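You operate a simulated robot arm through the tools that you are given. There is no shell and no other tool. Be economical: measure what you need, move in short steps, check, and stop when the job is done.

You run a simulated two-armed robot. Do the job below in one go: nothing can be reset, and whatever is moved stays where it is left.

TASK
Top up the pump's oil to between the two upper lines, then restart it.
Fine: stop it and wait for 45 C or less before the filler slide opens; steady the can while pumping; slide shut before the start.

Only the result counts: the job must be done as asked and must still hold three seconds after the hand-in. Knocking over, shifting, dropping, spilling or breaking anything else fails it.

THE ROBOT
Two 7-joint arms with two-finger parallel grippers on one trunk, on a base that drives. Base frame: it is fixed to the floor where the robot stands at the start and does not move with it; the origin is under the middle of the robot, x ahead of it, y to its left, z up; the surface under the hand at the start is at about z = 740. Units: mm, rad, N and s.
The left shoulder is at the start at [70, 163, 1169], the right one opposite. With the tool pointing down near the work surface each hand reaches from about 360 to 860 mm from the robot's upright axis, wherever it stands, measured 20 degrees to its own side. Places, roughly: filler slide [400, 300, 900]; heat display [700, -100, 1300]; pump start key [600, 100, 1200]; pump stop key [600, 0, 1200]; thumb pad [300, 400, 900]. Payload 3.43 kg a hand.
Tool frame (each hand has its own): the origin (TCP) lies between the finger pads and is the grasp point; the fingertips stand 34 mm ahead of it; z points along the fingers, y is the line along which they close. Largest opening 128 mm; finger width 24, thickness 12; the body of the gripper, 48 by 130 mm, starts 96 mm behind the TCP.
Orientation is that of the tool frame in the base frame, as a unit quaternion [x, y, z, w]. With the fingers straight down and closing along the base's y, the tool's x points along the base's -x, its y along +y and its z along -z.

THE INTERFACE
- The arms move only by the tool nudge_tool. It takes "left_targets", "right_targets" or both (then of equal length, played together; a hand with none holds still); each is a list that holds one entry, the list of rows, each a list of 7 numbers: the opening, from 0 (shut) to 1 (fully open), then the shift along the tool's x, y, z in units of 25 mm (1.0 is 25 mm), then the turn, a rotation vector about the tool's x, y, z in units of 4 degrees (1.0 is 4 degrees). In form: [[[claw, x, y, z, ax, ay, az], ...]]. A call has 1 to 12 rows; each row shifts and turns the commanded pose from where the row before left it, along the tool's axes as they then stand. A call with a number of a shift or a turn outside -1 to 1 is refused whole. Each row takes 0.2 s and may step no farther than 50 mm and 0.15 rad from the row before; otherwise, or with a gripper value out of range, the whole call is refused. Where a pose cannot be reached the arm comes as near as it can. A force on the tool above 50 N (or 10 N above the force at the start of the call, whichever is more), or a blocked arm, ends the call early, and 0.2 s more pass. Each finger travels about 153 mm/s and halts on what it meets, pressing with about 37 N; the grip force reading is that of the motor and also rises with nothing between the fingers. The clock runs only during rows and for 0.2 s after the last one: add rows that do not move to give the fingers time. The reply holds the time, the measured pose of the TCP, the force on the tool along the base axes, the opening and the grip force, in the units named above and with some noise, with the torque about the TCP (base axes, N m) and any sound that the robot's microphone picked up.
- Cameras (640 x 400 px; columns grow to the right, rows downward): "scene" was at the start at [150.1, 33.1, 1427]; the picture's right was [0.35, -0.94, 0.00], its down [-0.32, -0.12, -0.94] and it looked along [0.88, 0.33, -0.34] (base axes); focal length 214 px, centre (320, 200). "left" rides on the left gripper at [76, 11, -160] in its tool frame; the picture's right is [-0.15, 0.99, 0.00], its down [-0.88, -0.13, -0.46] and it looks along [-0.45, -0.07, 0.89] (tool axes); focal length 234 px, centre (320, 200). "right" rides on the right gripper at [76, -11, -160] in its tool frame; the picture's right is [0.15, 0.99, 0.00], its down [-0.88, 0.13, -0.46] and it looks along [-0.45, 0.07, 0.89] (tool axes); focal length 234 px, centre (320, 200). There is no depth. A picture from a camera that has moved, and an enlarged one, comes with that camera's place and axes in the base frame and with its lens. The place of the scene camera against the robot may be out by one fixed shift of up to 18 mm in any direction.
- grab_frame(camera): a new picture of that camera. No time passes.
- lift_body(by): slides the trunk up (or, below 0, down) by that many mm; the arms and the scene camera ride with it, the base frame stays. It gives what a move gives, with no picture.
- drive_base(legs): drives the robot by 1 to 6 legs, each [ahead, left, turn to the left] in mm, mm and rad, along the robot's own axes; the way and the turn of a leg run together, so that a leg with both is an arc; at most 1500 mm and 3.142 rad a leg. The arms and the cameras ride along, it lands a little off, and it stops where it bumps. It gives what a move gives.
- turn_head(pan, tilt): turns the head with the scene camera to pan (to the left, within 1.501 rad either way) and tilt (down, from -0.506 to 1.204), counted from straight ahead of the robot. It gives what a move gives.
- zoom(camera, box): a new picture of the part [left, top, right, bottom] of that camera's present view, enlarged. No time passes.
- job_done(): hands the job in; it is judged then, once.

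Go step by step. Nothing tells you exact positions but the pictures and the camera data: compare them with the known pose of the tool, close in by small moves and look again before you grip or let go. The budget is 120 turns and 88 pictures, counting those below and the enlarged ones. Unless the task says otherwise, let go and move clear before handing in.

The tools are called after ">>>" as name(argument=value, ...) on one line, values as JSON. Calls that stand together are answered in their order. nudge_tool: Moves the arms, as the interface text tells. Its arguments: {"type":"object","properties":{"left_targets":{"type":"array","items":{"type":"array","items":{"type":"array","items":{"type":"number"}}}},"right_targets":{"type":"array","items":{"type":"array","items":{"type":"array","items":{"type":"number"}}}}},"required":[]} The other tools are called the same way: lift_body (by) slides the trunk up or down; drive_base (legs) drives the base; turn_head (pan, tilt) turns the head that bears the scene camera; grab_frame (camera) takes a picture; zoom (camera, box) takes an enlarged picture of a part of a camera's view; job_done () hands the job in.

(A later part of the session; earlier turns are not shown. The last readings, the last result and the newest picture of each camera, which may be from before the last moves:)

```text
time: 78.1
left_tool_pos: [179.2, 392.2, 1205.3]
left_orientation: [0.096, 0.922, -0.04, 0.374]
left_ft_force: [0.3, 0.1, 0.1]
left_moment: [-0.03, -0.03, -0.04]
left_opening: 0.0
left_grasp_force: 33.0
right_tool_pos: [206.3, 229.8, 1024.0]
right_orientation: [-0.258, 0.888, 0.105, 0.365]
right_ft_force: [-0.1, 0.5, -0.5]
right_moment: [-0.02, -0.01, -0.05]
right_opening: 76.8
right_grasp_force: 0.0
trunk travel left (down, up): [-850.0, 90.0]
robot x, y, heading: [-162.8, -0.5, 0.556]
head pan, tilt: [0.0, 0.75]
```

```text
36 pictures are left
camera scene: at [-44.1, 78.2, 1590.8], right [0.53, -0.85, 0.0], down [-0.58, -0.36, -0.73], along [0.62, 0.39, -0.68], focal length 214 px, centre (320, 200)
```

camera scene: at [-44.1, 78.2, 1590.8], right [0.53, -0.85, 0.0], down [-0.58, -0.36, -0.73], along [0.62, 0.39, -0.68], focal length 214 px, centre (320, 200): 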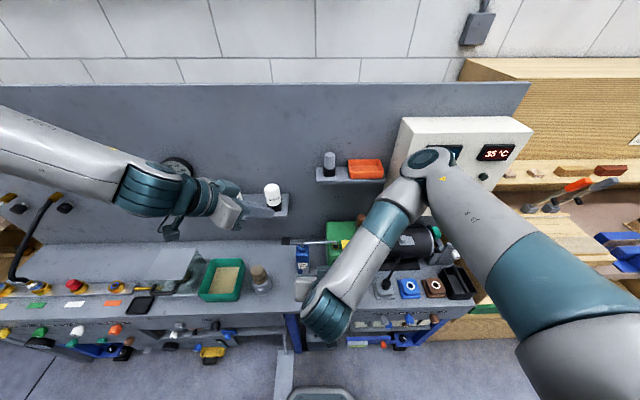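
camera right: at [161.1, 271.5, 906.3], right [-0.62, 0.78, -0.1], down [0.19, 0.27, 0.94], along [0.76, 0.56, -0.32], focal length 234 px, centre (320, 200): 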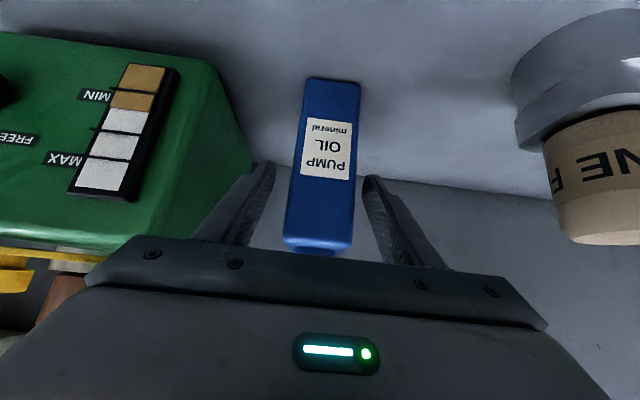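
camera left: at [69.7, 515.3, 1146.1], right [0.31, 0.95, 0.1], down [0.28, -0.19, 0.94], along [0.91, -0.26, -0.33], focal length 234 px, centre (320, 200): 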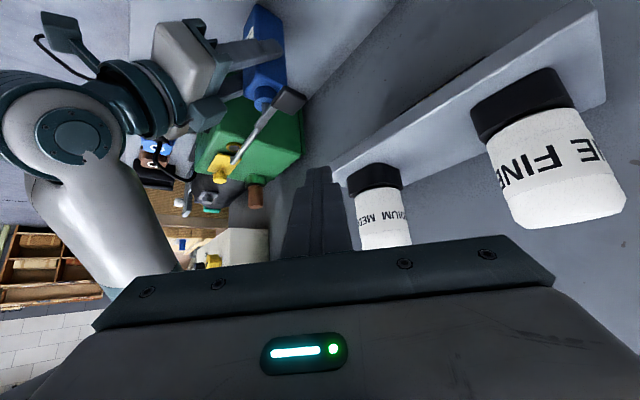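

The base is now about 80 mm right and 70 mm back. I'll test the left hand's approach to a point above the pad.

>>> nudge_tool(left_targets=[[[0, 0.404, 0.247, 0.897, 0, 0, 0], [0, 0.404, 0.247, 0.897, 0, 0, 0], [0, 0.404, 0.247, 0.897, 0, 0, 0], [0, 0.404, 0.247, 0.897, 0, 0, 0], [0, 0.404, 0.247, 0.897, 0, 0, 0], [0, 0.404, 0.247, 0.897, 0, 0, 0], [0, 0.404, 0.247, 0.897, 0, 0, 0], [0, 0.404, 0.247, 0.897, 0, 0, 0]]])

>>> grab_frame(camera="left")

```text
time: 79.9
left_tool_pos: [242.9, 438.6, 1047.1]
left_orientation: [0.098, 0.922, -0.039, 0.372]
left_ft_force: [-0.4, 0.8, 0.1]
left_moment: [-0.03, -0.02, 0.01]
left_opening: 0.0
left_grasp_force: 32.9
left hand out of reach, approached as far as the arm can: row 7, 8
right_tool_pos: [207.1, 226.8, 1025.3]
right_orientation: [-0.258, 0.888, 0.107, 0.365]
right_ft_force: [0.0, 0.3, -0.8]
right_moment: [0.01, -0.01, -0.02]
right_opening: 76.7
right_grasp_force: 0.0
trunk travel left (down, up): [-850.0, 90.0]
robot x, y, heading: [-163.7, 1.3, 0.555]
head pan, tilt: [0.0, 0.75]
```

```text
35 pictures are left
camera left: at [83.6, 484.5, 1110.0], right [0.31, 0.95, 0.1], down [0.28, -0.19, 0.94], along [0.91, -0.26, -0.33], focal length 234 px, centre (320, 200)
```

left: 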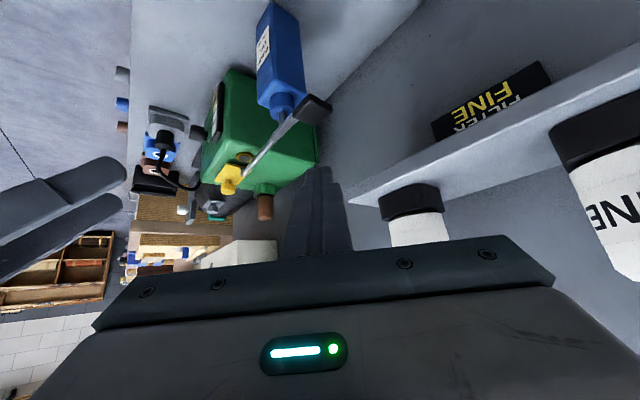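

The limit tightens with depth below the shoulder, so a lower trunk should help. I'll raise the left hand, lower the trunk by 150, and try again.

>>> nudge_tool(left_targets=[[[0, -0.695, -0.2, -0.72, 0, 0, 0], [0, -0.695, -0.2, -0.72, 0, 0, 0], [0, -0.695, -0.2, -0.72, 0, 0, 0], [0, -0.695, -0.2, -0.72, 0, 0, 0], [0, -0.695, -0.2, -0.72, 0, 0, 0], [0, -0.695, -0.2, -0.72, 0, 0, 0]]], right_targets=[[[0.6, -0.695, 0, -0.72, 0, 0, 0], [0.6, -0.695, 0, -0.72, 0, 0, 0], [0.6, -0.695, 0, -0.72, 0, 0, 0], [0.6, 0, 0, 0, 0, 0, 0], [0.6, 0, 0, 0, 0, 0, 0], [0.6, 0, 0, 0, 0, 0, 0]]])

>>> lift_body(by=-150)

```text
time: 81.3
left_tool_pos: [236.0, 406.6, 1198.7]
left_orientation: [0.097, 0.922, -0.037, 0.372]
left_ft_force: [-0.3, 1.0, 0.3]
left_moment: [-0.01, -0.01, -0.02]
left_opening: 0.0
left_grasp_force: 32.9
right_tool_pos: [207.3, 225.7, 1097.9]
right_orientation: [-0.257, 0.889, 0.107, 0.364]
right_ft_force: [-0.8, 0.1, 0.3]
right_moment: [-0.02, -0.02, 0.0]
right_opening: 77.0
right_grasp_force: 0.0
trunk travel left (down, up): [-850.0, 90.0]
robot x, y, heading: [-167.6, 1.7, 0.557]
head pan, tilt: [0.0, 0.75]
```

```text
time: 83.1
left_tool_pos: [236.2, 407.7, 1047.0]
left_orientation: [0.097, 0.922, -0.039, 0.373]
left_ft_force: [-0.3, 0.2, -0.3]
left_moment: [-0.03, 0.0, 0.01]
left_opening: 0.0
left_grasp_force: 33.4
right_tool_pos: [207.3, 225.2, 950.2]
right_orientation: [-0.257, 0.889, 0.107, 0.365]
right_ft_force: [-0.5, -0.7, 0.1]
right_moment: [0.0, 0.01, -0.01]
right_opening: 76.9
right_grasp_force: 0.1
trunk travel left (down, up): [-700.0, 240.0]
robot x, y, heading: [-165.1, 7.7, 0.551]
head pan, tilt: [0.0, 0.75]
```

>>> nudge_tool(left_targets=[[[0, 0.15, 0.436, 0.55, 0, 0, 0], [0, 0.15, 0.436, 0.55, 0, 0, 0]]])

>>> grab_frame(camera="left")

>>> grab_frame(camera="scene")

```text
time: 83.7
left_tool_pos: [253.3, 427.1, 1022.8]
left_orientation: [0.098, 0.922, -0.039, 0.372]
left_ft_force: [-0.4, -0.9, -0.1]
left_moment: [0.01, 0.0, -0.02]
left_opening: 0.0
left_grasp_force: 32.7
right_tool_pos: [207.6, 225.6, 949.3]
right_orientation: [-0.256, 0.889, 0.105, 0.364]
right_ft_force: [-0.1, 0.1, 0.0]
right_moment: [0.02, 0.0, 0.01]
right_opening: 77.0
right_grasp_force: 0.1
trunk travel left (down, up): [-700.0, 240.0]
robot x, y, heading: [-165.4, 3.8, 0.557]
head pan, tilt: [0.0, 0.75]
```

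```text
34 pictures are left
camera left: at [94.1, 472.9, 1085.5], right [0.31, 0.95, 0.1], down [0.28, -0.19, 0.94], along [0.91, -0.26, -0.33], focal length 234 px, centre (320, 200)
```

left: 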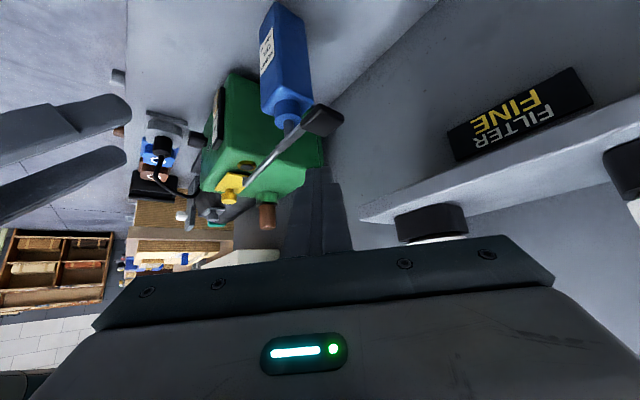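

```text
33 pictures are left
camera scene: at [-41.5, 74.1, 1440.9], right [0.53, -0.85, 0.0], down [-0.58, -0.36, -0.73], along [0.62, 0.39, -0.68], focal length 214 px, centre (320, 200)
```

scene: 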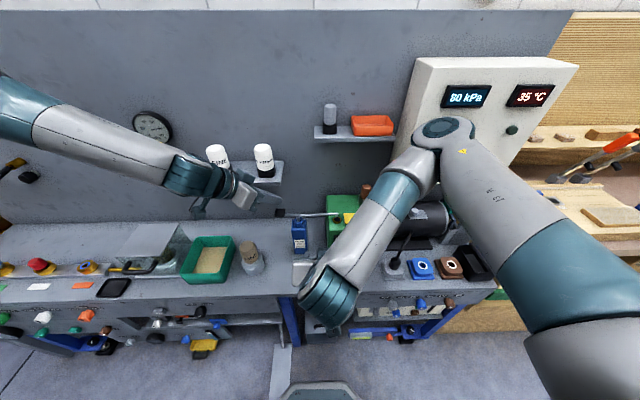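

The left hand now reaches above the pad. Next I'll bring the right hand back to its pre-grasp position in front of the can.

>>> nudge_tool(right_targets=[[[0.6, -0.34, 0.795, 0.748, 0, 0, 0], [0.6, -0.34, 0.795, 0.748, 0, 0, 0], [0.6, -0.34, 0.795, 0.748, 0, 0, 0], [0.6, -0.34, 0.795, 0.748, 0, 0, 0], [0.6, 0, 0, 0, 0, 0, 0]]])

>>> grab_frame(camera="right")

```text
time: 84.9
left_tool_pos: [253.0, 424.7, 1023.9]
left_orientation: [0.098, 0.922, -0.039, 0.373]
left_ft_force: [0.4, -0.3, 0.7]
left_moment: [0.02, -0.01, -0.02]
left_opening: 0.0
left_grasp_force: 32.9
right_tool_pos: [229.3, 332.9, 920.4]
right_orientation: [-0.257, 0.889, 0.107, 0.364]
right_ft_force: [-0.4, 0.2, -0.2]
right_moment: [0.0, 0.0, 0.01]
right_opening: 76.7
right_grasp_force: 0.1
trunk travel left (down, up): [-700.0, 240.0]
robot x, y, heading: [-167.6, 2.1, 0.559]
head pan, tilt: [0.0, 0.75]
```

```text
32 pictures are left
camera right: at [95.7, 234.3, 981.3], right [-0.62, 0.78, -0.1], down [0.19, 0.27, 0.94], along [0.76, 0.56, -0.32], focal length 234 px, centre (320, 200)
```

right: 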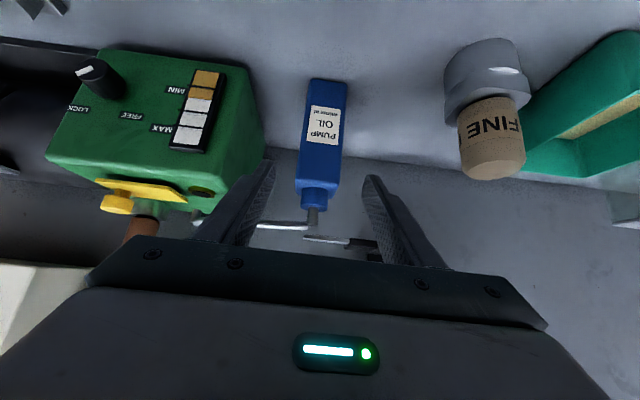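

The can is centred. I'll advance and grip at the same place as before.

>>> nudge_tool(right_targets=[[[0.6, 0, 0, 0.85, 0, 0, 0], [0.6, 0, 0, 0.85, 0, 0, 0], [0.6, 0, 0, 0.85, 0, 0, 0], [0.6, 0, 0, 0.85, 0, 0, 0], [0.6, 0, 0, 0.8, 0, 0, 0], [0.48, 0, 0, 0, 0, 0, 0], [0.42, 0, 0, 0, 0, 0, 0]]])

>>> zoom(camera="right", box=[180, 60, 440, 260])

```text
time: 86.5
left_tool_pos: [253.5, 427.0, 1023.9]
left_orientation: [0.097, 0.922, -0.039, 0.372]
left_ft_force: [-0.1, 0.6, 0.7]
left_moment: [-0.01, 0.01, 0.02]
left_opening: 0.1
left_grasp_force: 33.2
right_tool_pos: [292.3, 373.4, 843.0]
right_orientation: [-0.257, 0.889, 0.107, 0.364]
right_ft_force: [-0.7, 0.0, 0.1]
right_moment: [0.0, -0.01, -0.01]
right_opening: 53.8
right_grasp_force: 0.1
trunk travel left (down, up): [-700.0, 240.0]
robot x, y, heading: [-169.2, 2.7, 0.56]
head pan, tilt: [0.0, 0.75]
```

```text
2.00 times, centred on (310, 160) of right
camera zoom: at [158.5, 274.4, 904.3], right [-0.62, 0.78, -0.1], down [0.19, 0.27, 0.94], along [0.76, 0.56, -0.32], focal length 468 px, centre (340, 280)
```

zoom: 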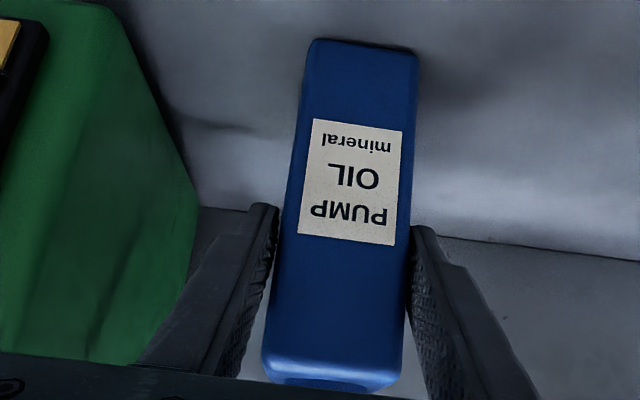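

>>> nudge_tool(right_targets=[[[0.42, 0, 0.05, 0, 0, 0, 0], [0.38, 0, 0, 0, 0, 0, 0], [0.3, 0, 0, 0, 0, 0, 0], [0, 0, 0, 0, 0, 0, 0]]])

>>> nudge_tool(left_targets=[[[0, 0.174, 0.1, 0.18, 0, 0, 0], [0, 0.278, 0, 0.288, 0, 0, 0], [0, 0.278, 0, 0.288, 0, 0, 0]]])

>>> grab_frame(camera="left")

>>> zoom(camera="scene", box=[220, 160, 380, 280])

```text
time: 87.5
left_tool_pos: [252.5, 427.7, 1022.9]
left_orientation: [0.098, 0.922, -0.039, 0.372]
left_ft_force: [-0.8, -0.5, 0.1]
left_moment: [-0.01, 0.0, -0.01]
left_opening: 0.0
left_grasp_force: 33.2
right_tool_pos: [292.4, 374.1, 844.6]
right_orientation: [-0.257, 0.889, 0.107, 0.364]
right_ft_force: [-0.6, -1.0, -0.4]
right_moment: [0.01, -0.01, -0.07]
right_opening: 49.4
right_grasp_force: 37.5
trunk travel left (down, up): [-700.0, 240.0]
robot x, y, heading: [-166.8, 1.5, 0.559]
head pan, tilt: [0.0, 0.75]
```

```text
time: 88.3
left_tool_pos: [254.7, 429.5, 996.2]
left_orientation: [0.097, 0.922, -0.039, 0.372]
left_ft_force: [-0.9, -0.3, 0.8]
left_moment: [0.01, 0.0, -0.01]
left_opening: 0.0
left_grasp_force: 32.8
right_tool_pos: [291.5, 374.1, 844.3]
right_orientation: [-0.256, 0.889, 0.106, 0.364]
right_ft_force: [0.1, 1.1, -0.3]
right_moment: [0.04, -0.02, 0.01]
right_opening: 49.4
right_grasp_force: 36.8
trunk travel left (down, up): [-700.0, 240.0]
robot x, y, heading: [-168.0, 1.3, 0.556]
head pan, tilt: [0.0, 0.75]
```

```text
30 pictures are left
camera left: at [95.7, 474.9, 1059.1], right [0.31, 0.95, 0.1], down [0.28, -0.19, 0.94], along [0.91, -0.26, -0.33], focal length 234 px, centre (320, 200)
```

left: 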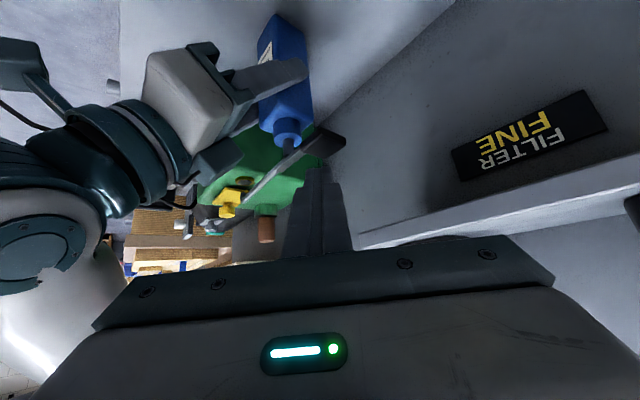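

```text
3.33 times, centred on (300, 220) of scene
camera zoom: at [-41.7, 73.9, 1441.0], right [0.53, -0.85, 0.0], down [-0.58, -0.36, -0.73], along [0.62, 0.39, -0.68], focal length 715 px, centre (387, 133)
```

zoom: 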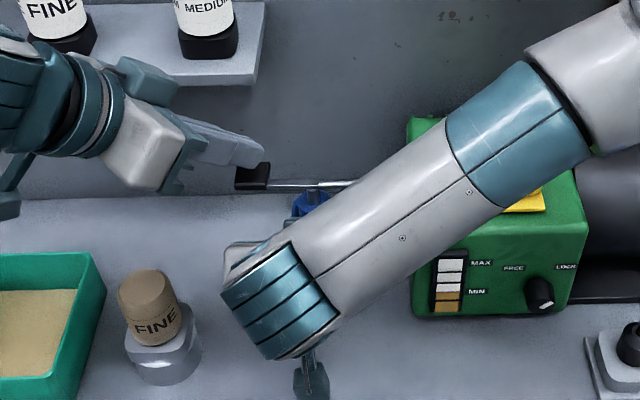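

The fingertips sit right above the pad and the sight glass is visible in the scene view. I'll press down gently.

>>> nudge_tool(left_targets=[[[0, 0.111, 0, 0.115, 0, 0, 0], [0, 0.111, 0, 0.115, 0, 0, 0], [0, 0.111, 0, 0.115, 0, 0, 0], [0, 0.111, 0, 0.115, 0, 0, 0], [0, 0.111, 0, 0.115, 0, 0, 0]]])

>>> zoom(camera="scene", box=[220, 160, 380, 280])

```text
time: 89.5
left_tool_pos: [255.3, 429.6, 975.9]
left_orientation: [0.097, 0.922, -0.039, 0.372]
left_ft_force: [-0.1, -0.5, 2.8]
left_moment: [-0.04, -0.03, -0.02]
left_opening: 0.1
left_grasp_force: 33.1
right_tool_pos: [292.9, 374.8, 844.0]
right_orientation: [-0.258, 0.888, 0.107, 0.365]
right_ft_force: [-0.3, 1.0, 0.5]
right_moment: [-0.07, -0.18, -0.01]
right_opening: 49.4
right_grasp_force: 36.8
trunk travel left (down, up): [-700.0, 240.0]
robot x, y, heading: [-166.5, 0.2, 0.561]
head pan, tilt: [0.0, 0.75]
```

```text
3.33 times, centred on (300, 220) of scene
camera zoom: at [-41.8, 73.7, 1441.0], right [0.53, -0.85, 0.0], down [-0.58, -0.36, -0.73], along [0.62, 0.39, -0.68], focal length 715 px, centre (387, 133)
```

zoom: 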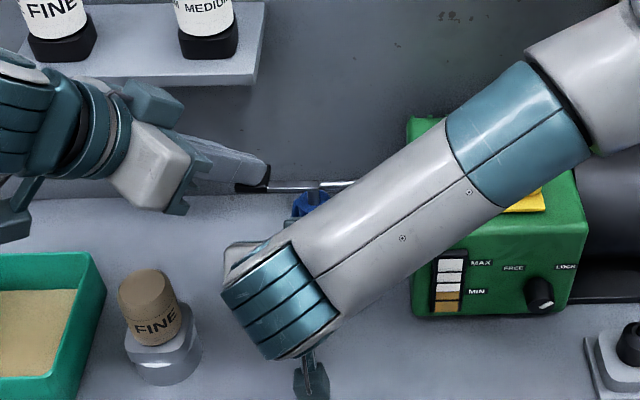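

Contact is made (2.8 N). I'll press a stroke further.

>>> nudge_tool(left_targets=[[[0, 0.111, 0, 0.115, 0, 0, 0], [0, 0.111, 0, 0.115, 0, 0, 0], [0, 0.111, 0, 0.115, 0, 0, 0], [0, 0, 0, 0, 0, 0, 0]]])

>>> zoom(camera="scene", box=[260, 180, 380, 270])

```text
time: 90.5
left_tool_pos: [255.3, 428.1, 964.8]
left_orientation: [0.099, 0.921, -0.039, 0.374]
left_ft_force: [-6.7, -1.5, 25.3]
left_moment: [-0.17, -0.13, -0.18]
left_opening: 0.1
left_grasp_force: 32.9
right_tool_pos: [292.5, 374.6, 843.9]
right_orientation: [-0.258, 0.889, 0.106, 0.364]
right_ft_force: [7.8, 6.6, -12.1]
right_moment: [-0.6, 0.03, -0.27]
right_opening: 49.6
right_grasp_force: 37.9
trunk travel left (down, up): [-700.0, 240.0]
robot x, y, heading: [-164.0, 1.5, 0.561]
head pan, tilt: [0.0, 0.75]
```

```text
4.44 times, centred on (320, 225) of scene
camera zoom: at [-42.7, 73.3, 1441.2], right [0.53, -0.85, 0.0], down [-0.58, -0.36, -0.73], along [0.62, 0.39, -0.68], focal length 953 px, centre (320, 89)
```

zoom: 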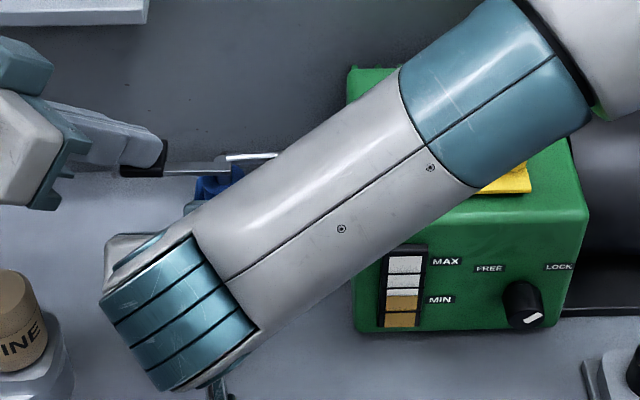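

One stroke raised the oil slightly, still below the middle line. I'll release and make another equal stroke.

>>> nudge_tool(left_targets=[[[0, -0.139, 0, -0.144, 0, 0, 0], [0, -0.139, 0, -0.144, 0, 0, 0], [0, -0.139, 0, -0.144, 0, 0, 0], [0, 0, 0, 0, 0, 0, 0]]])

>>> nudge_tool(left_targets=[[[0, 0.111, 0, 0.115, 0, 0, 0], [0, 0.111, 0, 0.115, 0, 0, 0], [0, 0.111, 0, 0.115, 0, 0, 0], [0, 0.083, 0, 0.086, 0, 0, 0], [0, 0, 0, 0, 0, 0, 0]]])

>>> zoom(camera="scene", box=[340, 210, 400, 255])

```text
time: 91.5
left_tool_pos: [254.4, 429.1, 977.7]
left_orientation: [0.099, 0.922, -0.039, 0.372]
left_ft_force: [0.9, 0.0, 2.3]
left_moment: [0.05, -0.03, 0.01]
left_opening: 0.2
left_grasp_force: 32.7
right_tool_pos: [291.9, 375.2, 844.1]
right_orientation: [-0.257, 0.889, 0.106, 0.364]
right_ft_force: [-0.1, -0.8, 0.3]
right_moment: [0.04, 0.0, 0.11]
right_opening: 49.7
right_grasp_force: 37.2
trunk travel left (down, up): [-700.0, 240.0]
robot x, y, heading: [-172.0, 2.3, 0.558]
head pan, tilt: [0.0, 0.75]
```

```text
time: 92.7
left_tool_pos: [254.7, 428.5, 966.0]
left_orientation: [0.099, 0.922, -0.038, 0.373]
left_ft_force: [-3.8, -1.1, 18.8]
left_moment: [-0.05, -0.2, -0.03]
left_opening: 0.1
left_grasp_force: 32.6
right_tool_pos: [292.3, 374.8, 844.0]
right_orientation: [-0.256, 0.889, 0.105, 0.365]
right_ft_force: [4.1, 3.6, -7.5]
right_moment: [-0.31, -0.24, -0.17]
right_opening: 49.5
right_grasp_force: 37.0
trunk travel left (down, up): [-700.0, 240.0]
robot x, y, heading: [-166.7, 0.5, 0.56]
head pan, tilt: [0.0, 0.75]
```

```text
8.89 times, centred on (370, 232) of scene
camera zoom: at [-42.3, 73.4, 1441.1], right [0.53, -0.85, 0.0], down [-0.58, -0.36, -0.73], along [0.62, 0.39, -0.68], focal length 1906 px, centre (-124, -89)
```

zoom: 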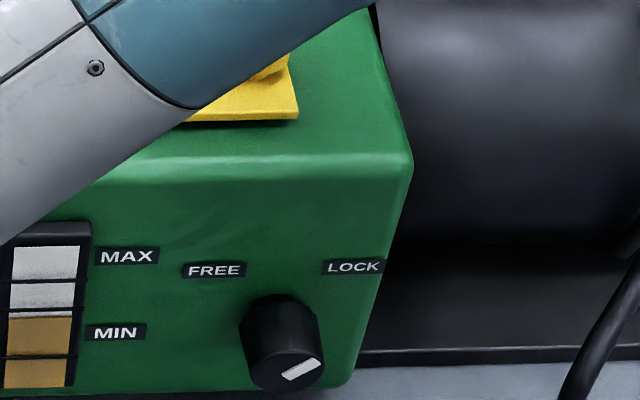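

The oil is just under the middle line, at roughly 6% of the glass per stroke. Two more strokes are safe; I'll check after those.

>>> nudge_tool(left_targets=[[[0, -0.139, 0, -0.144, 0, 0, 0], [0, -0.139, 0, -0.144, 0, 0, 0], [0, -0.139, 0, -0.144, 0, 0, 0], [0, 0, 0, 0, 0, 0, 0], [0, 0.139, 0, 0.144, 0, 0, 0], [0, 0.139, 0, 0.144, 0, 0, 0], [0, 0.139, 0, 0.144, 0, 0, 0], [0, 0, 0, 0, 0, 0, 0]]])

>>> nudge_tool(left_targets=[[[0, -0.139, 0, -0.144, 0, 0, 0], [0, -0.139, 0, -0.144, 0, 0, 0], [0, -0.139, 0, -0.144, 0, 0, 0], [0, 0, 0, 0, 0, 0, 0], [0, 0.139, 0, 0.144, 0, 0, 0], [0, 0.139, 0, 0.144, 0, 0, 0], [0, 0.139, 0, 0.144, 0, 0, 0], [0, 0, 0, 0, 0, 0, 0]]])

>>> zoom(camera="scene", box=[330, 210, 390, 255])

```text
time: 94.5
left_tool_pos: [254.8, 429.6, 965.8]
left_orientation: [0.098, 0.922, -0.038, 0.373]
left_ft_force: [-5.8, -2.1, 19.3]
left_moment: [-0.16, -0.11, -0.05]
left_opening: 0.0
left_grasp_force: 33.1
right_tool_pos: [292.5, 375.1, 843.4]
right_orientation: [-0.257, 0.889, 0.107, 0.365]
right_ft_force: [5.3, 5.5, -7.8]
right_moment: [-0.48, 0.02, -0.32]
right_opening: 49.2
right_grasp_force: 36.9
trunk travel left (down, up): [-700.0, 240.0]
robot x, y, heading: [-167.8, -0.0, 0.555]
head pan, tilt: [0.0, 0.75]
```

```text
time: 96.3
left_tool_pos: [255.0, 427.1, 965.1]
left_orientation: [0.098, 0.922, -0.039, 0.373]
left_ft_force: [-3.5, -0.8, 21.7]
left_moment: [-0.09, -0.19, 0.01]
left_opening: 0.0
left_grasp_force: 32.7
right_tool_pos: [291.5, 374.0, 844.2]
right_orientation: [-0.257, 0.889, 0.107, 0.364]
right_ft_force: [4.7, 5.3, -9.6]
right_moment: [-0.41, -0.16, -0.27]
right_opening: 49.6
right_grasp_force: 37.3
trunk travel left (down, up): [-700.0, 240.0]
robot x, y, heading: [-167.8, -0.0, 0.561]
head pan, tilt: [0.0, 0.75]
```

```text
8.89 times, centred on (360, 232) of scene
camera zoom: at [-42.6, 73.4, 1441.2], right [0.53, -0.85, 0.0], down [-0.58, -0.36, -0.73], along [0.62, 0.39, -0.68], focal length 1906 px, centre (-36, -89)
```

zoom: 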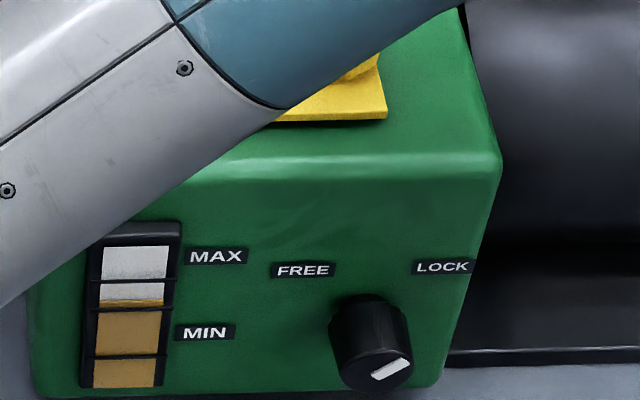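

The oil now stands between the middle line and MAX, so pumping is done. I'll lift the left hand off the pad slowly and retreat, and only then let go of the can.

>>> nudge_tool(left_targets=[[[0, -0.139, 0, -0.144, 0, 0, 0], [0, -0.139, 0, -0.144, 0, 0, 0], [0, -0.139, 0, -0.144, 0, 0, 0], [0, -0.278, 0, -0.288, 0, 0, 0], [0, -0.556, 0, -0.576, 0, 0, 0], [0, -0.695, 0, -0.72, 0, 0, 0], [0, -0.695, 0, -0.72, 0, 0, 0], [0, 0, 0, -0.9, 0, 0, 0], [0, 0, 0, -0.9, 0, 0, 0], [0, 0, 0, -0.9, 0, 0, 0], [0, 0, 0, 0, 0, 0, 0]]])

>>> zoom(camera="right", box=[0, 40, 260, 240])

```text
time: 98.7
left_tool_pos: [208.4, 441.7, 1108.6]
left_orientation: [0.097, 0.922, -0.038, 0.372]
left_ft_force: [-0.2, 0.8, -0.6]
left_moment: [0.01, -0.01, 0.02]
left_opening: 0.2
left_grasp_force: 33.2
right_tool_pos: [292.9, 374.2, 843.9]
right_orientation: [-0.258, 0.889, 0.107, 0.364]
right_ft_force: [-0.4, 0.3, 0.5]
right_moment: [0.1, 0.03, -0.02]
right_opening: 49.7
right_grasp_force: 36.8
trunk travel left (down, up): [-700.0, 240.0]
robot x, y, heading: [-168.1, -2.3, 0.559]
head pan, tilt: [0.0, 0.75]
```

```text
2.00 times, centred on (130, 140) of right
camera zoom: at [157.8, 275.7, 905.2], right [-0.62, 0.78, -0.1], down [0.19, 0.27, 0.94], along [0.76, 0.56, -0.32], focal length 468 px, centre (700, 320)
```

zoom: 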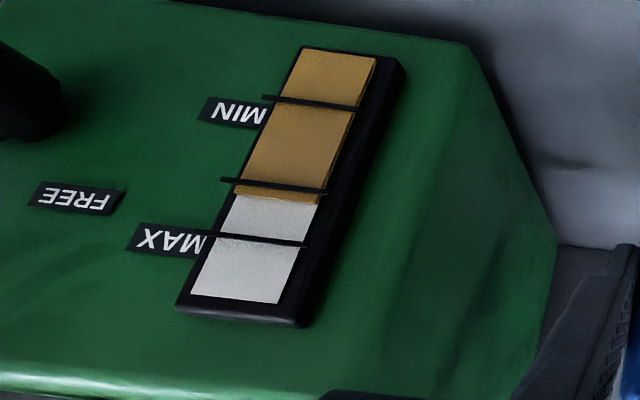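

Seen straight on, the level is only about a quarter of the way above the middle line. One more stroke puts it mid-band, so I'll retrace and press once.

>>> nudge_tool(left_targets=[[[0, 0, 0, 0.9, 0, 0, 0], [0, 0, 0, 0.9, 0, 0, 0], [0, 0, 0, 0.9, 0, 0, 0], [0, 0.695, 0, 0.72, 0, 0, 0], [0, 0.695, 0, 0.72, 0, 0, 0], [0, 0.556, 0, 0.576, 0, 0, 0], [0, 0.139, 0, 0.144, 0, 0, 0], [0, 0, 0, 0, 0, 0, 0]]])

>>> zoom(camera="scene", box=[220, 160, 380, 280])

```text
time: 100.5
left_tool_pos: [254.1, 430.1, 984.3]
left_orientation: [0.097, 0.922, -0.038, 0.372]
left_ft_force: [-0.3, 0.0, 0.7]
left_moment: [0.0, -0.01, -0.02]
left_opening: 0.0
left_grasp_force: 33.4
right_tool_pos: [293.3, 373.3, 844.1]
right_orientation: [-0.257, 0.889, 0.107, 0.364]
right_ft_force: [0.8, -0.8, 1.3]
right_moment: [0.08, -0.06, -0.03]
right_opening: 49.8
right_grasp_force: 36.8
trunk travel left (down, up): [-700.0, 240.0]
robot x, y, heading: [-163.7, 1.6, 0.563]
head pan, tilt: [0.0, 0.75]
```

```text
3.33 times, centred on (300, 220) of scene
camera zoom: at [-41.8, 73.5, 1440.9], right [0.53, -0.85, 0.0], down [-0.58, -0.36, -0.73], along [0.62, 0.39, -0.68], focal length 715 px, centre (387, 133)
```

zoom: 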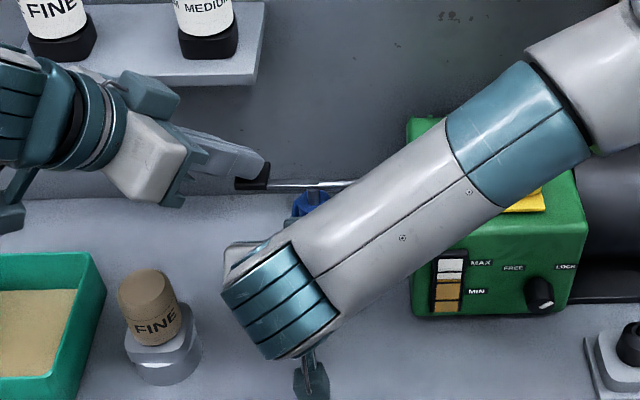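

>>> nudge_tool(left_targets=[[[0, 0.111, 0, 0.115, 0, 0, 0], [0, 0.111, 0, 0.115, 0, 0, 0], [0, 0.111, 0, 0.115, 0, 0, 0], [0, 0.111, 0, 0.115, 0, 0, 0], [0, 0.111, 0, 0.115, 0, 0, 0], [0, 0, 0, 0, 0, 0, 0]]])

>>> nudge_tool(left_targets=[[[0, -0.139, 0, -0.144, 0, 0, 0], [0, -0.139, 0, -0.144, 0, 0, 0], [0, -0.139, 0, -0.144, 0, 0, 0], [0, -0.278, 0, -0.288, 0, 0, 0], [0, -0.556, 0, -0.576, 0, 0, 0], [0, -0.695, 0, -0.72, 0, 0, 0], [0, -0.695, 0, -0.72, 0, 0, 0], [0, 0, 0, -0.9, 0, 0, 0], [0, 0, 0, -0.9, 0, 0, 0], [0, 0, 0, -0.9, 0, 0, 0], [0, 0, 0, 0, 0, 0, 0]]])

>>> zoom(camera="right", box=[0, 40, 260, 240])

```text
time: 101.9
left_tool_pos: [255.1, 427.8, 964.7]
left_orientation: [0.098, 0.922, -0.039, 0.374]
left_ft_force: [-1.7, 1.7, 16.2]
left_moment: [0.0, -0.14, 0.0]
left_opening: 0.1
left_grasp_force: 33.1
right_tool_pos: [291.8, 374.3, 844.7]
right_orientation: [-0.256, 0.889, 0.106, 0.365]
right_ft_force: [3.9, 2.5, -3.9]
right_moment: [-0.04, -0.29, -0.11]
right_opening: 49.4
right_grasp_force: 36.4
trunk travel left (down, up): [-700.0, 240.0]
robot x, y, heading: [-166.7, -0.2, 0.556]
head pan, tilt: [0.0, 0.75]
```

```text
time: 104.3
left_tool_pos: [210.6, 437.4, 1108.1]
left_orientation: [0.098, 0.922, -0.038, 0.372]
left_ft_force: [-0.4, 0.5, -0.3]
left_moment: [-0.03, 0.01, -0.04]
left_opening: 0.1
left_grasp_force: 33.2
right_tool_pos: [291.8, 375.2, 843.7]
right_orientation: [-0.257, 0.889, 0.107, 0.365]
right_ft_force: [-1.0, 0.1, 1.6]
right_moment: [0.01, -0.05, 0.0]
right_opening: 49.6
right_grasp_force: 36.9
trunk travel left (down, up): [-700.0, 240.0]
robot x, y, heading: [-164.6, 2.3, 0.561]
head pan, tilt: [0.0, 0.75]
```

```text
2.00 times, centred on (130, 140) of right
camera zoom: at [157.8, 275.7, 905.2], right [-0.62, 0.78, -0.1], down [0.19, 0.27, 0.94], along [0.76, 0.56, -0.32], focal length 468 px, centre (700, 320)
```

zoom: 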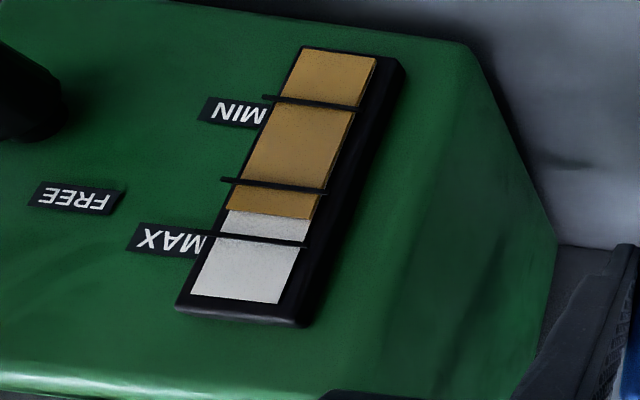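

The level is about midway between the two upper lines. I'll release the can with the right hand, back out along the approach line and rise.

>>> nudge_tool(right_targets=[[[0.4, 0, 0, 0, 0, 0, 0], [0.5, 0, 0, 0, 0, 0, 0], [0.6, 0, 0, 0, 0, 0, 0], [0.6, 0, 0, -0.6, 0, 0, 0], [0.6, 0, 0, -0.9, 0, 0, 0], [0.6, 0, 0, -0.9, 0, 0, 0], [0.6, 0, 0, -0.9, 0, 0, 0], [0.6, 0, 0, -0.9, 0, 0, 0], [0.3, -0.695, 0, -0.72, 0, 0, 0], [0, -0.695, 0, -0.72, 0, 0, 0], [0, -0.695, 0, -0.72, 0, 0, 0], [0, -0.695, 0, -0.72, 0, 0, 0]]], left_targets=[[[0, 0, 0, -0.6, 0, 0, 0], [0, 0, 0, -0.6, 0, 0, 0], [0, 0, 0.6, -0.6, 0, 0, 0], [0, 0, 0.6, 0, 0, 0, 0], [0, 0, 0, 0, 0, 0, 0], [0, 0, 0, 0, 0, 0, 0], [0, 0, 0, 0, 0, 0, 0], [0, 0, 0, 0, 0, 0, 0], [0, 0, 0, 0, 0, 0, 0], [0, 0, 0, 0, 0, 0, 0], [0, 0, 0, 0, 0, 0, 0], [0, 0, 0, 0, 0, 0, 0]]])

>>> nudge_tool(right_targets=[[[0, -0.5, -0.8, -0.5, 0, 1, 0], [0, 0, -0.8, -0.5, 0, 1, 0], [0, 0, -0.8, 0, 0, 1, 0], [0, 0, -0.8, 0, 0, 1, 0], [0, 0, -0.8, 0, 0, 1, 0], [0, 0, -0.8, 0, 0, 1, 0], [0, 0, -0.8, 0, 0, 1, 0], [0, 0, -0.8, 0, 0, 1, 0], [0, 0, -0.8, 0, 0, 1, 0], [0, 0, -0.8, 0, 0, 1, 0], [0, 0, -0.8, 0, 0, 0.9, 0], [0, 0, -0.8, 0, 0, 0, 0]]])

>>> grab_frame(camera="scene")

```text
time: 106.9
left_tool_pos: [184.9, 471.9, 1140.1]
left_orientation: [0.098, 0.922, -0.038, 0.373]
left_ft_force: [0.2, 0.6, 0.3]
left_moment: [0.02, -0.01, 0.02]
left_opening: 0.1
left_grasp_force: 33.2
right_tool_pos: [227.9, 333.8, 1020.5]
right_orientation: [-0.257, 0.889, 0.105, 0.365]
right_ft_force: [-0.6, 0.1, -0.5]
right_moment: [0.0, 0.01, -0.03]
right_opening: 0.0
right_grasp_force: 33.2
trunk travel left (down, up): [-700.0, 240.0]
robot x, y, heading: [-167.0, 2.8, 0.561]
head pan, tilt: [0.0, 0.75]
```

```text
time: 109.5
left_tool_pos: [184.4, 471.8, 1140.6]
left_orientation: [0.098, 0.922, -0.038, 0.372]
left_ft_force: [-0.1, 0.6, 1.0]
left_moment: [0.01, -0.01, 0.02]
left_opening: 0.1
left_grasp_force: 32.5
right_tool_pos: [349.6, 125.7, 1044.7]
right_orientation: [-0.279, 0.96, 0.004, 0.006]
right_ft_force: [0.5, 0.3, -0.3]
right_moment: [0.01, 0.02, -0.04]
right_opening: 0.0
right_grasp_force: 33.1
trunk travel left (down, up): [-700.0, 240.0]
robot x, y, heading: [-167.9, 5.4, 0.552]
head pan, tilt: [0.0, 0.75]
```

```text
21 pictures are left
camera scene: at [-41.6, 72.2, 1441.0], right [0.53, -0.85, 0.0], down [-0.58, -0.36, -0.73], along [0.62, 0.39, -0.68], focal length 214 px, centre (320, 200)
```

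scene: 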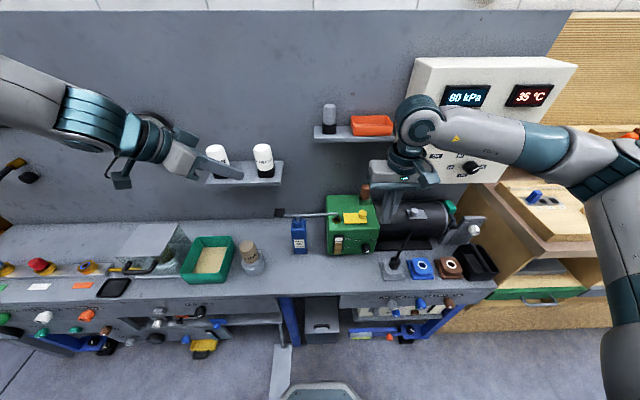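

All is standing as it should. I'll move the closed right fingers to the right side of the slide knob.

>>> nudge_tool(right_targets=[[[0, -0.81, -0.114, 0, 0, 0, 0], [0, -0.81, -0.114, 0, 0, 0, 0], [0, -0.81, -0.114, 0, 0, 0, 0], [0, -0.81, -0.114, 0, 0, 0, 0], [0, -0.81, -0.114, 0, 0, 0, 0], [0, 0, 0, 0.8, 0, 0, 0]]])

>>> zoom(camera="right", box=[220, 70, 420, 220])

>>> zoom(camera="scene", box=[310, 170, 430, 260])

```text
time: 110.9
left_tool_pos: [184.9, 472.4, 1139.7]
left_orientation: [0.097, 0.922, -0.038, 0.372]
left_ft_force: [-0.5, 0.5, 0.2]
left_moment: [-0.05, 0.05, 0.02]
left_opening: 0.1
left_grasp_force: 32.9
right_tool_pos: [442.5, 168.8, 1027.1]
right_orientation: [-0.277, 0.961, 0.003, 0.008]
right_ft_force: [-0.1, -0.8, -1.1]
right_moment: [-0.01, 0.03, 0.0]
right_opening: 0.0
right_grasp_force: 33.4
trunk travel left (down, up): [-700.0, 240.0]
robot x, y, heading: [-166.9, 2.9, 0.56]
head pan, tilt: [0.0, 0.75]
```

```text
2.67 times, centred on (320, 145) of right
camera zoom: at [382.4, 116.5, 1185.5], right [-0.65, 0.76, 0.0], down [0.67, 0.58, 0.47], along [0.36, 0.31, -0.88], focal length 624 px, centre (320, 347)
```

zoom: 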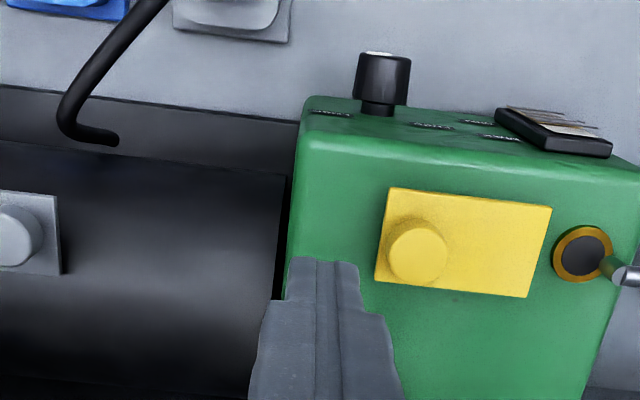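

```text
4.44 times, centred on (370, 215) of scene
camera zoom: at [-41.3, 73.2, 1440.9], right [0.53, -0.85, 0.0], down [-0.58, -0.36, -0.73], along [0.62, 0.39, -0.68], focal length 953 px, centre (98, 133)
```

zoom: 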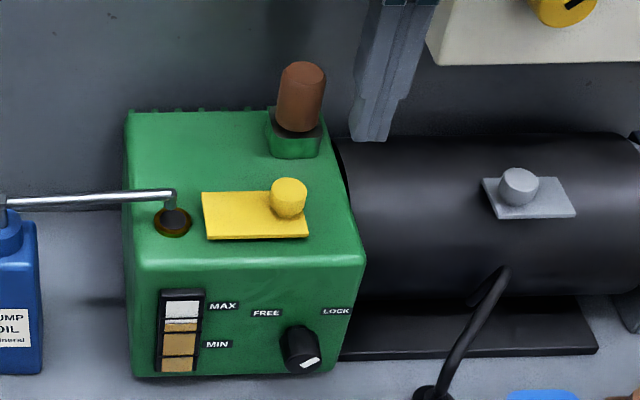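

The closed fingers are about 16 mm right of the knob edge. I'll lower to knob level.

>>> nudge_tool(right_targets=[[[0, -0.16, 0, 0.82, 0, 0, 0], [0, 0, 0, 0.82, 0, 0, 0], [0, 0, 0, 0.5, 0, 0, 0], [0, 0, 0, 0.26, 0, 0, 0]]])

>>> nudge_tool(right_targets=[[[0, 0, 0.3, 0, 0, 0, 0], [0, 0, 0.3, 0, 0, 0, 0], [0, 0, 0.2, 0, 0, 0, 0], [0, 0, 0.2, 0, 0, 0, 0]]])

>>> zoom(camera="scene", box=[310, 170, 430, 260])

```text
time: 111.9
left_tool_pos: [185.6, 473.8, 1139.6]
left_orientation: [0.098, 0.922, -0.038, 0.372]
left_ft_force: [0.1, -0.1, 0.7]
left_moment: [0.0, 0.0, 0.02]
left_opening: 0.0
left_grasp_force: 32.6
right_tool_pos: [446.4, 172.9, 967.9]
right_orientation: [-0.278, 0.96, 0.004, 0.009]
right_ft_force: [0.8, 0.5, 0.3]
right_moment: [0.03, -0.03, 0.0]
right_opening: 0.1
right_grasp_force: 32.9
trunk travel left (down, up): [-700.0, 240.0]
robot x, y, heading: [-167.0, 3.2, 0.559]
head pan, tilt: [0.0, 0.75]
```

```text
time: 112.9
left_tool_pos: [184.3, 473.4, 1138.1]
left_orientation: [0.098, 0.922, -0.038, 0.372]
left_ft_force: [-0.2, 0.2, 0.0]
left_moment: [-0.01, 0.01, 0.0]
left_opening: 0.0
left_grasp_force: 32.7
right_tool_pos: [433.6, 192.5, 968.1]
right_orientation: [-0.278, 0.961, 0.003, 0.008]
right_ft_force: [0.8, -0.3, -0.4]
right_moment: [-0.01, 0.0, 0.02]
right_opening: 0.0
right_grasp_force: 32.7
trunk travel left (down, up): [-700.0, 240.0]
robot x, y, heading: [-163.9, 2.9, 0.56]
head pan, tilt: [0.0, 0.75]
```

```text
4.44 times, centred on (370, 215) of scene
camera zoom: at [-41.7, 73.6, 1440.9], right [0.53, -0.85, 0.0], down [-0.58, -0.36, -0.73], along [0.62, 0.39, -0.68], focal length 953 px, centre (98, 133)
```

zoom: 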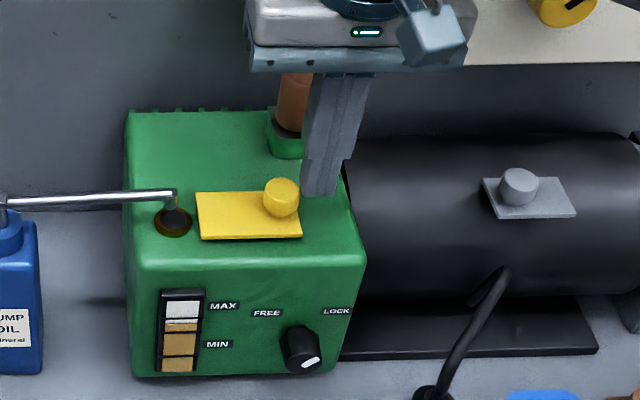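

The fingers are pushing the knob left nicely, so I'll continue toward closed.

>>> nudge_tool(right_targets=[[[0, 0, 0.2, 0, 0, 0, 0], [0, 0, 0.2, 0, 0, 0, 0], [0, 0, 0.2, 0, 0, 0, 0], [0, 0, 0.2, 0, 0, 0, 0], [0, 0, 0.2, 0, 0, 0, 0], [0, 0, 0.2, 0, 0, 0, 0], [0, 0, 0.1, 0, 0, 0, 0]]])

>>> zoom(camera="scene", box=[310, 170, 430, 260])

```text
time: 114.5
left_tool_pos: [184.8, 473.2, 1139.1]
left_orientation: [0.097, 0.922, -0.038, 0.372]
left_ft_force: [0.7, 0.4, -0.7]
left_moment: [-0.01, -0.02, 0.03]
left_opening: 0.0
left_grasp_force: 32.8
right_tool_pos: [415.9, 220.6, 968.5]
right_orientation: [-0.278, 0.96, 0.003, 0.01]
right_ft_force: [3.7, 1.6, 5.9]
right_moment: [0.14, -0.06, -0.03]
right_opening: 0.0
right_grasp_force: 33.0
trunk travel left (down, up): [-700.0, 240.0]
robot x, y, heading: [-167.4, 1.1, 0.559]
head pan, tilt: [0.0, 0.75]
```

```text
4.44 times, centred on (370, 215) of scene
camera zoom: at [-41.8, 73.6, 1441.0], right [0.53, -0.85, 0.0], down [-0.58, -0.36, -0.73], along [0.62, 0.39, -0.68], focal length 953 px, centre (98, 133)
```

zoom: 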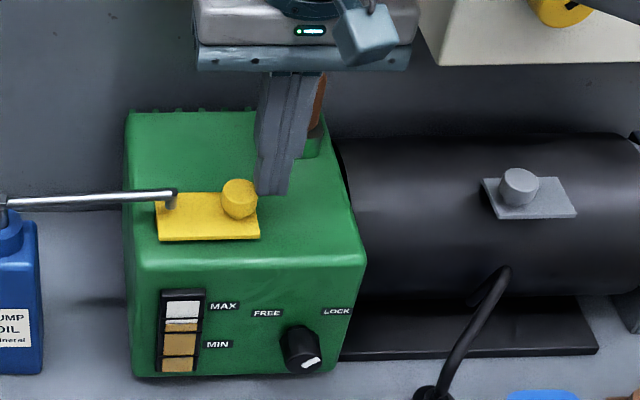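

The plate still needs several mm to be fully shut, so I'll push on in small steps until the stop is felt.

>>> nudge_tool(right_targets=[[[0, 0, 0.16, 0, 0, 0, 0], [0, 0, 0.16, 0, 0, 0, 0], [0, 0, 0.12, 0, 0, 0, 0], [0, 0, 0, 0, 0, 0, 0]]])

>>> zoom(camera="scene", box=[310, 170, 430, 260])

```text
time: 115.5
left_tool_pos: [185.0, 472.7, 1139.3]
left_orientation: [0.097, 0.922, -0.038, 0.373]
left_ft_force: [0.8, 0.1, 0.0]
left_moment: [0.01, 0.0, -0.01]
left_opening: 0.1
left_grasp_force: 33.1
right_tool_pos: [409.7, 228.5, 968.4]
right_orientation: [-0.277, 0.961, 0.004, 0.008]
right_ft_force: [4.5, -2.2, 7.1]
right_moment: [-0.01, -0.07, 0.02]
right_opening: 0.0
right_grasp_force: 32.5
trunk travel left (down, up): [-700.0, 240.0]
robot x, y, heading: [-168.4, 3.5, 0.562]
head pan, tilt: [0.0, 0.75]
```

```text
4.44 times, centred on (370, 215) of scene
camera zoom: at [-42.0, 72.8, 1441.0], right [0.53, -0.85, 0.0], down [-0.58, -0.36, -0.73], along [0.62, 0.39, -0.68], focal length 953 px, centre (98, 133)
```

zoom: 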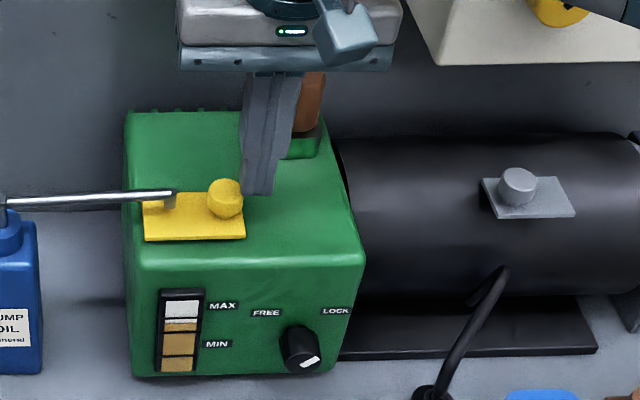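

>>> nudge_tool(right_targets=[[[0, 0, 0.12, 0, 0, 0, 0], [0, 0, 0.12, 0, 0, 0, 0], [0, 0, 0, 0, 0, 0, 0]]])

```text
time: 116.3
left_tool_pos: [185.9, 470.8, 1141.3]
left_orientation: [0.098, 0.923, -0.038, 0.371]
left_ft_force: [0.3, -0.7, 0.4]
left_moment: [0.04, 0.02, 0.0]
left_opening: 0.0
left_grasp_force: 33.4
right_tool_pos: [406.4, 232.6, 967.7]
right_orientation: [-0.278, 0.961, 0.004, 0.008]
right_ft_force: [5.6, -7.7, 9.8]
right_moment: [-0.26, -0.1, 0.0]
right_opening: 0.3
right_grasp_force: 32.8
trunk travel left (down, up): [-700.0, 240.0]
robot x, y, heading: [-166.4, 4.7, 0.557]
head pan, tilt: [0.0, 0.75]
```

The resistance is growing, so I'll make one more small push to seat it against the stop.

>>> nudge_tool(right_targets=[[[0, 0, 0.12, 0, 0, 0, 0], [0, 0, 0.08, 0, 0, 0, 0], [0, 0, 0, 0, 0, 0, 0]]])

>>> zoom(camera="scene", box=[330, 190, 390, 235])

```text
time: 117.1
left_tool_pos: [183.9, 473.3, 1140.6]
left_orientation: [0.098, 0.922, -0.039, 0.372]
left_ft_force: [-0.9, 0.7, 0.0]
left_moment: [0.01, -0.01, 0.02]
left_opening: 0.0
left_grasp_force: 32.8
right_tool_pos: [403.3, 239.6, 968.9]
right_orientation: [-0.279, 0.96, 0.003, 0.008]
right_ft_force: [1.5, -3.9, 10.3]
right_moment: [-0.17, 0.06, 0.03]
right_opening: 0.0
right_grasp_force: 32.6
trunk travel left (down, up): [-700.0, 240.0]
robot x, y, heading: [-165.0, 4.7, 0.562]
head pan, tilt: [0.0, 0.75]
```

```text
8.89 times, centred on (360, 212) of scene
camera zoom: at [-42.8, 72.6, 1441.1], right [0.53, -0.85, 0.0], down [-0.58, -0.36, -0.73], along [0.62, 0.39, -0.68], focal length 1906 px, centre (-36, 89)
```

zoom: 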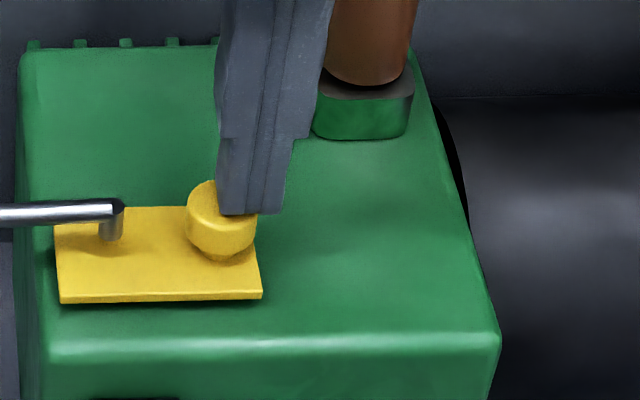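

The fingertip has ridden up onto the knob, and the plate may still be 2 mm short. I'll lift, step back to the right, go a bit deeper and push again against the stop.

>>> nudge_tool(right_targets=[[[0, 0, 0, -0.5, 0, 0, 0], [0, 0, 0, -0.5, 0, 0, 0], [0, 0.16, -0.7, 0, 0, 0, 0], [0, 0, -0.6, 0, 0, 0, 0], [0, 0, 0, 0.6, 0, 0, 0], [0, 0, 0, 0.4, 0, 0, 0], [0, 0, 0, 0.16, 0, 0, 0], [0, 0, 0, 0.12, 0, 0, 0], [0, 0, 0, 0.12, 0, 0, 0]]])

>>> zoom(camera="scene", box=[330, 190, 390, 235])

```text
time: 119.1
left_tool_pos: [184.7, 473.0, 1140.4]
left_orientation: [0.098, 0.922, -0.039, 0.372]
left_ft_force: [0.6, -0.5, -0.5]
left_moment: [0.01, -0.03, -0.03]
left_opening: 0.1
left_grasp_force: 33.0
right_tool_pos: [419.0, 207.9, 957.6]
right_orientation: [-0.278, 0.96, 0.003, 0.009]
right_ft_force: [0.1, 0.1, 1.1]
right_moment: [0.02, 0.05, -0.03]
right_opening: 0.0
right_grasp_force: 32.5
trunk travel left (down, up): [-700.0, 240.0]
robot x, y, heading: [-169.5, 3.8, 0.554]
head pan, tilt: [0.0, 0.75]
```

```text
8.89 times, centred on (360, 212) of scene
camera zoom: at [-41.7, 73.4, 1441.0], right [0.53, -0.85, 0.0], down [-0.58, -0.36, -0.73], along [0.62, 0.39, -0.68], focal length 1906 px, centre (-36, 89)
```

zoom: 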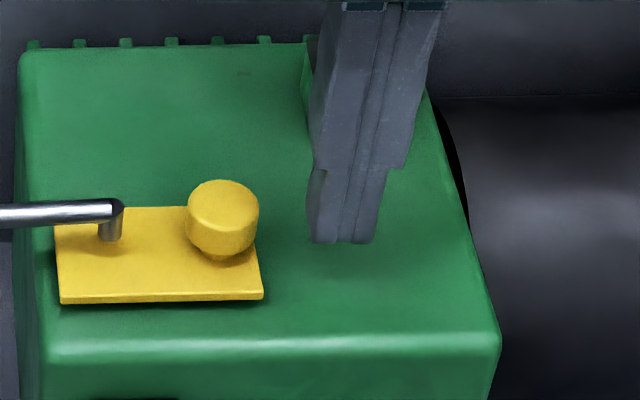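

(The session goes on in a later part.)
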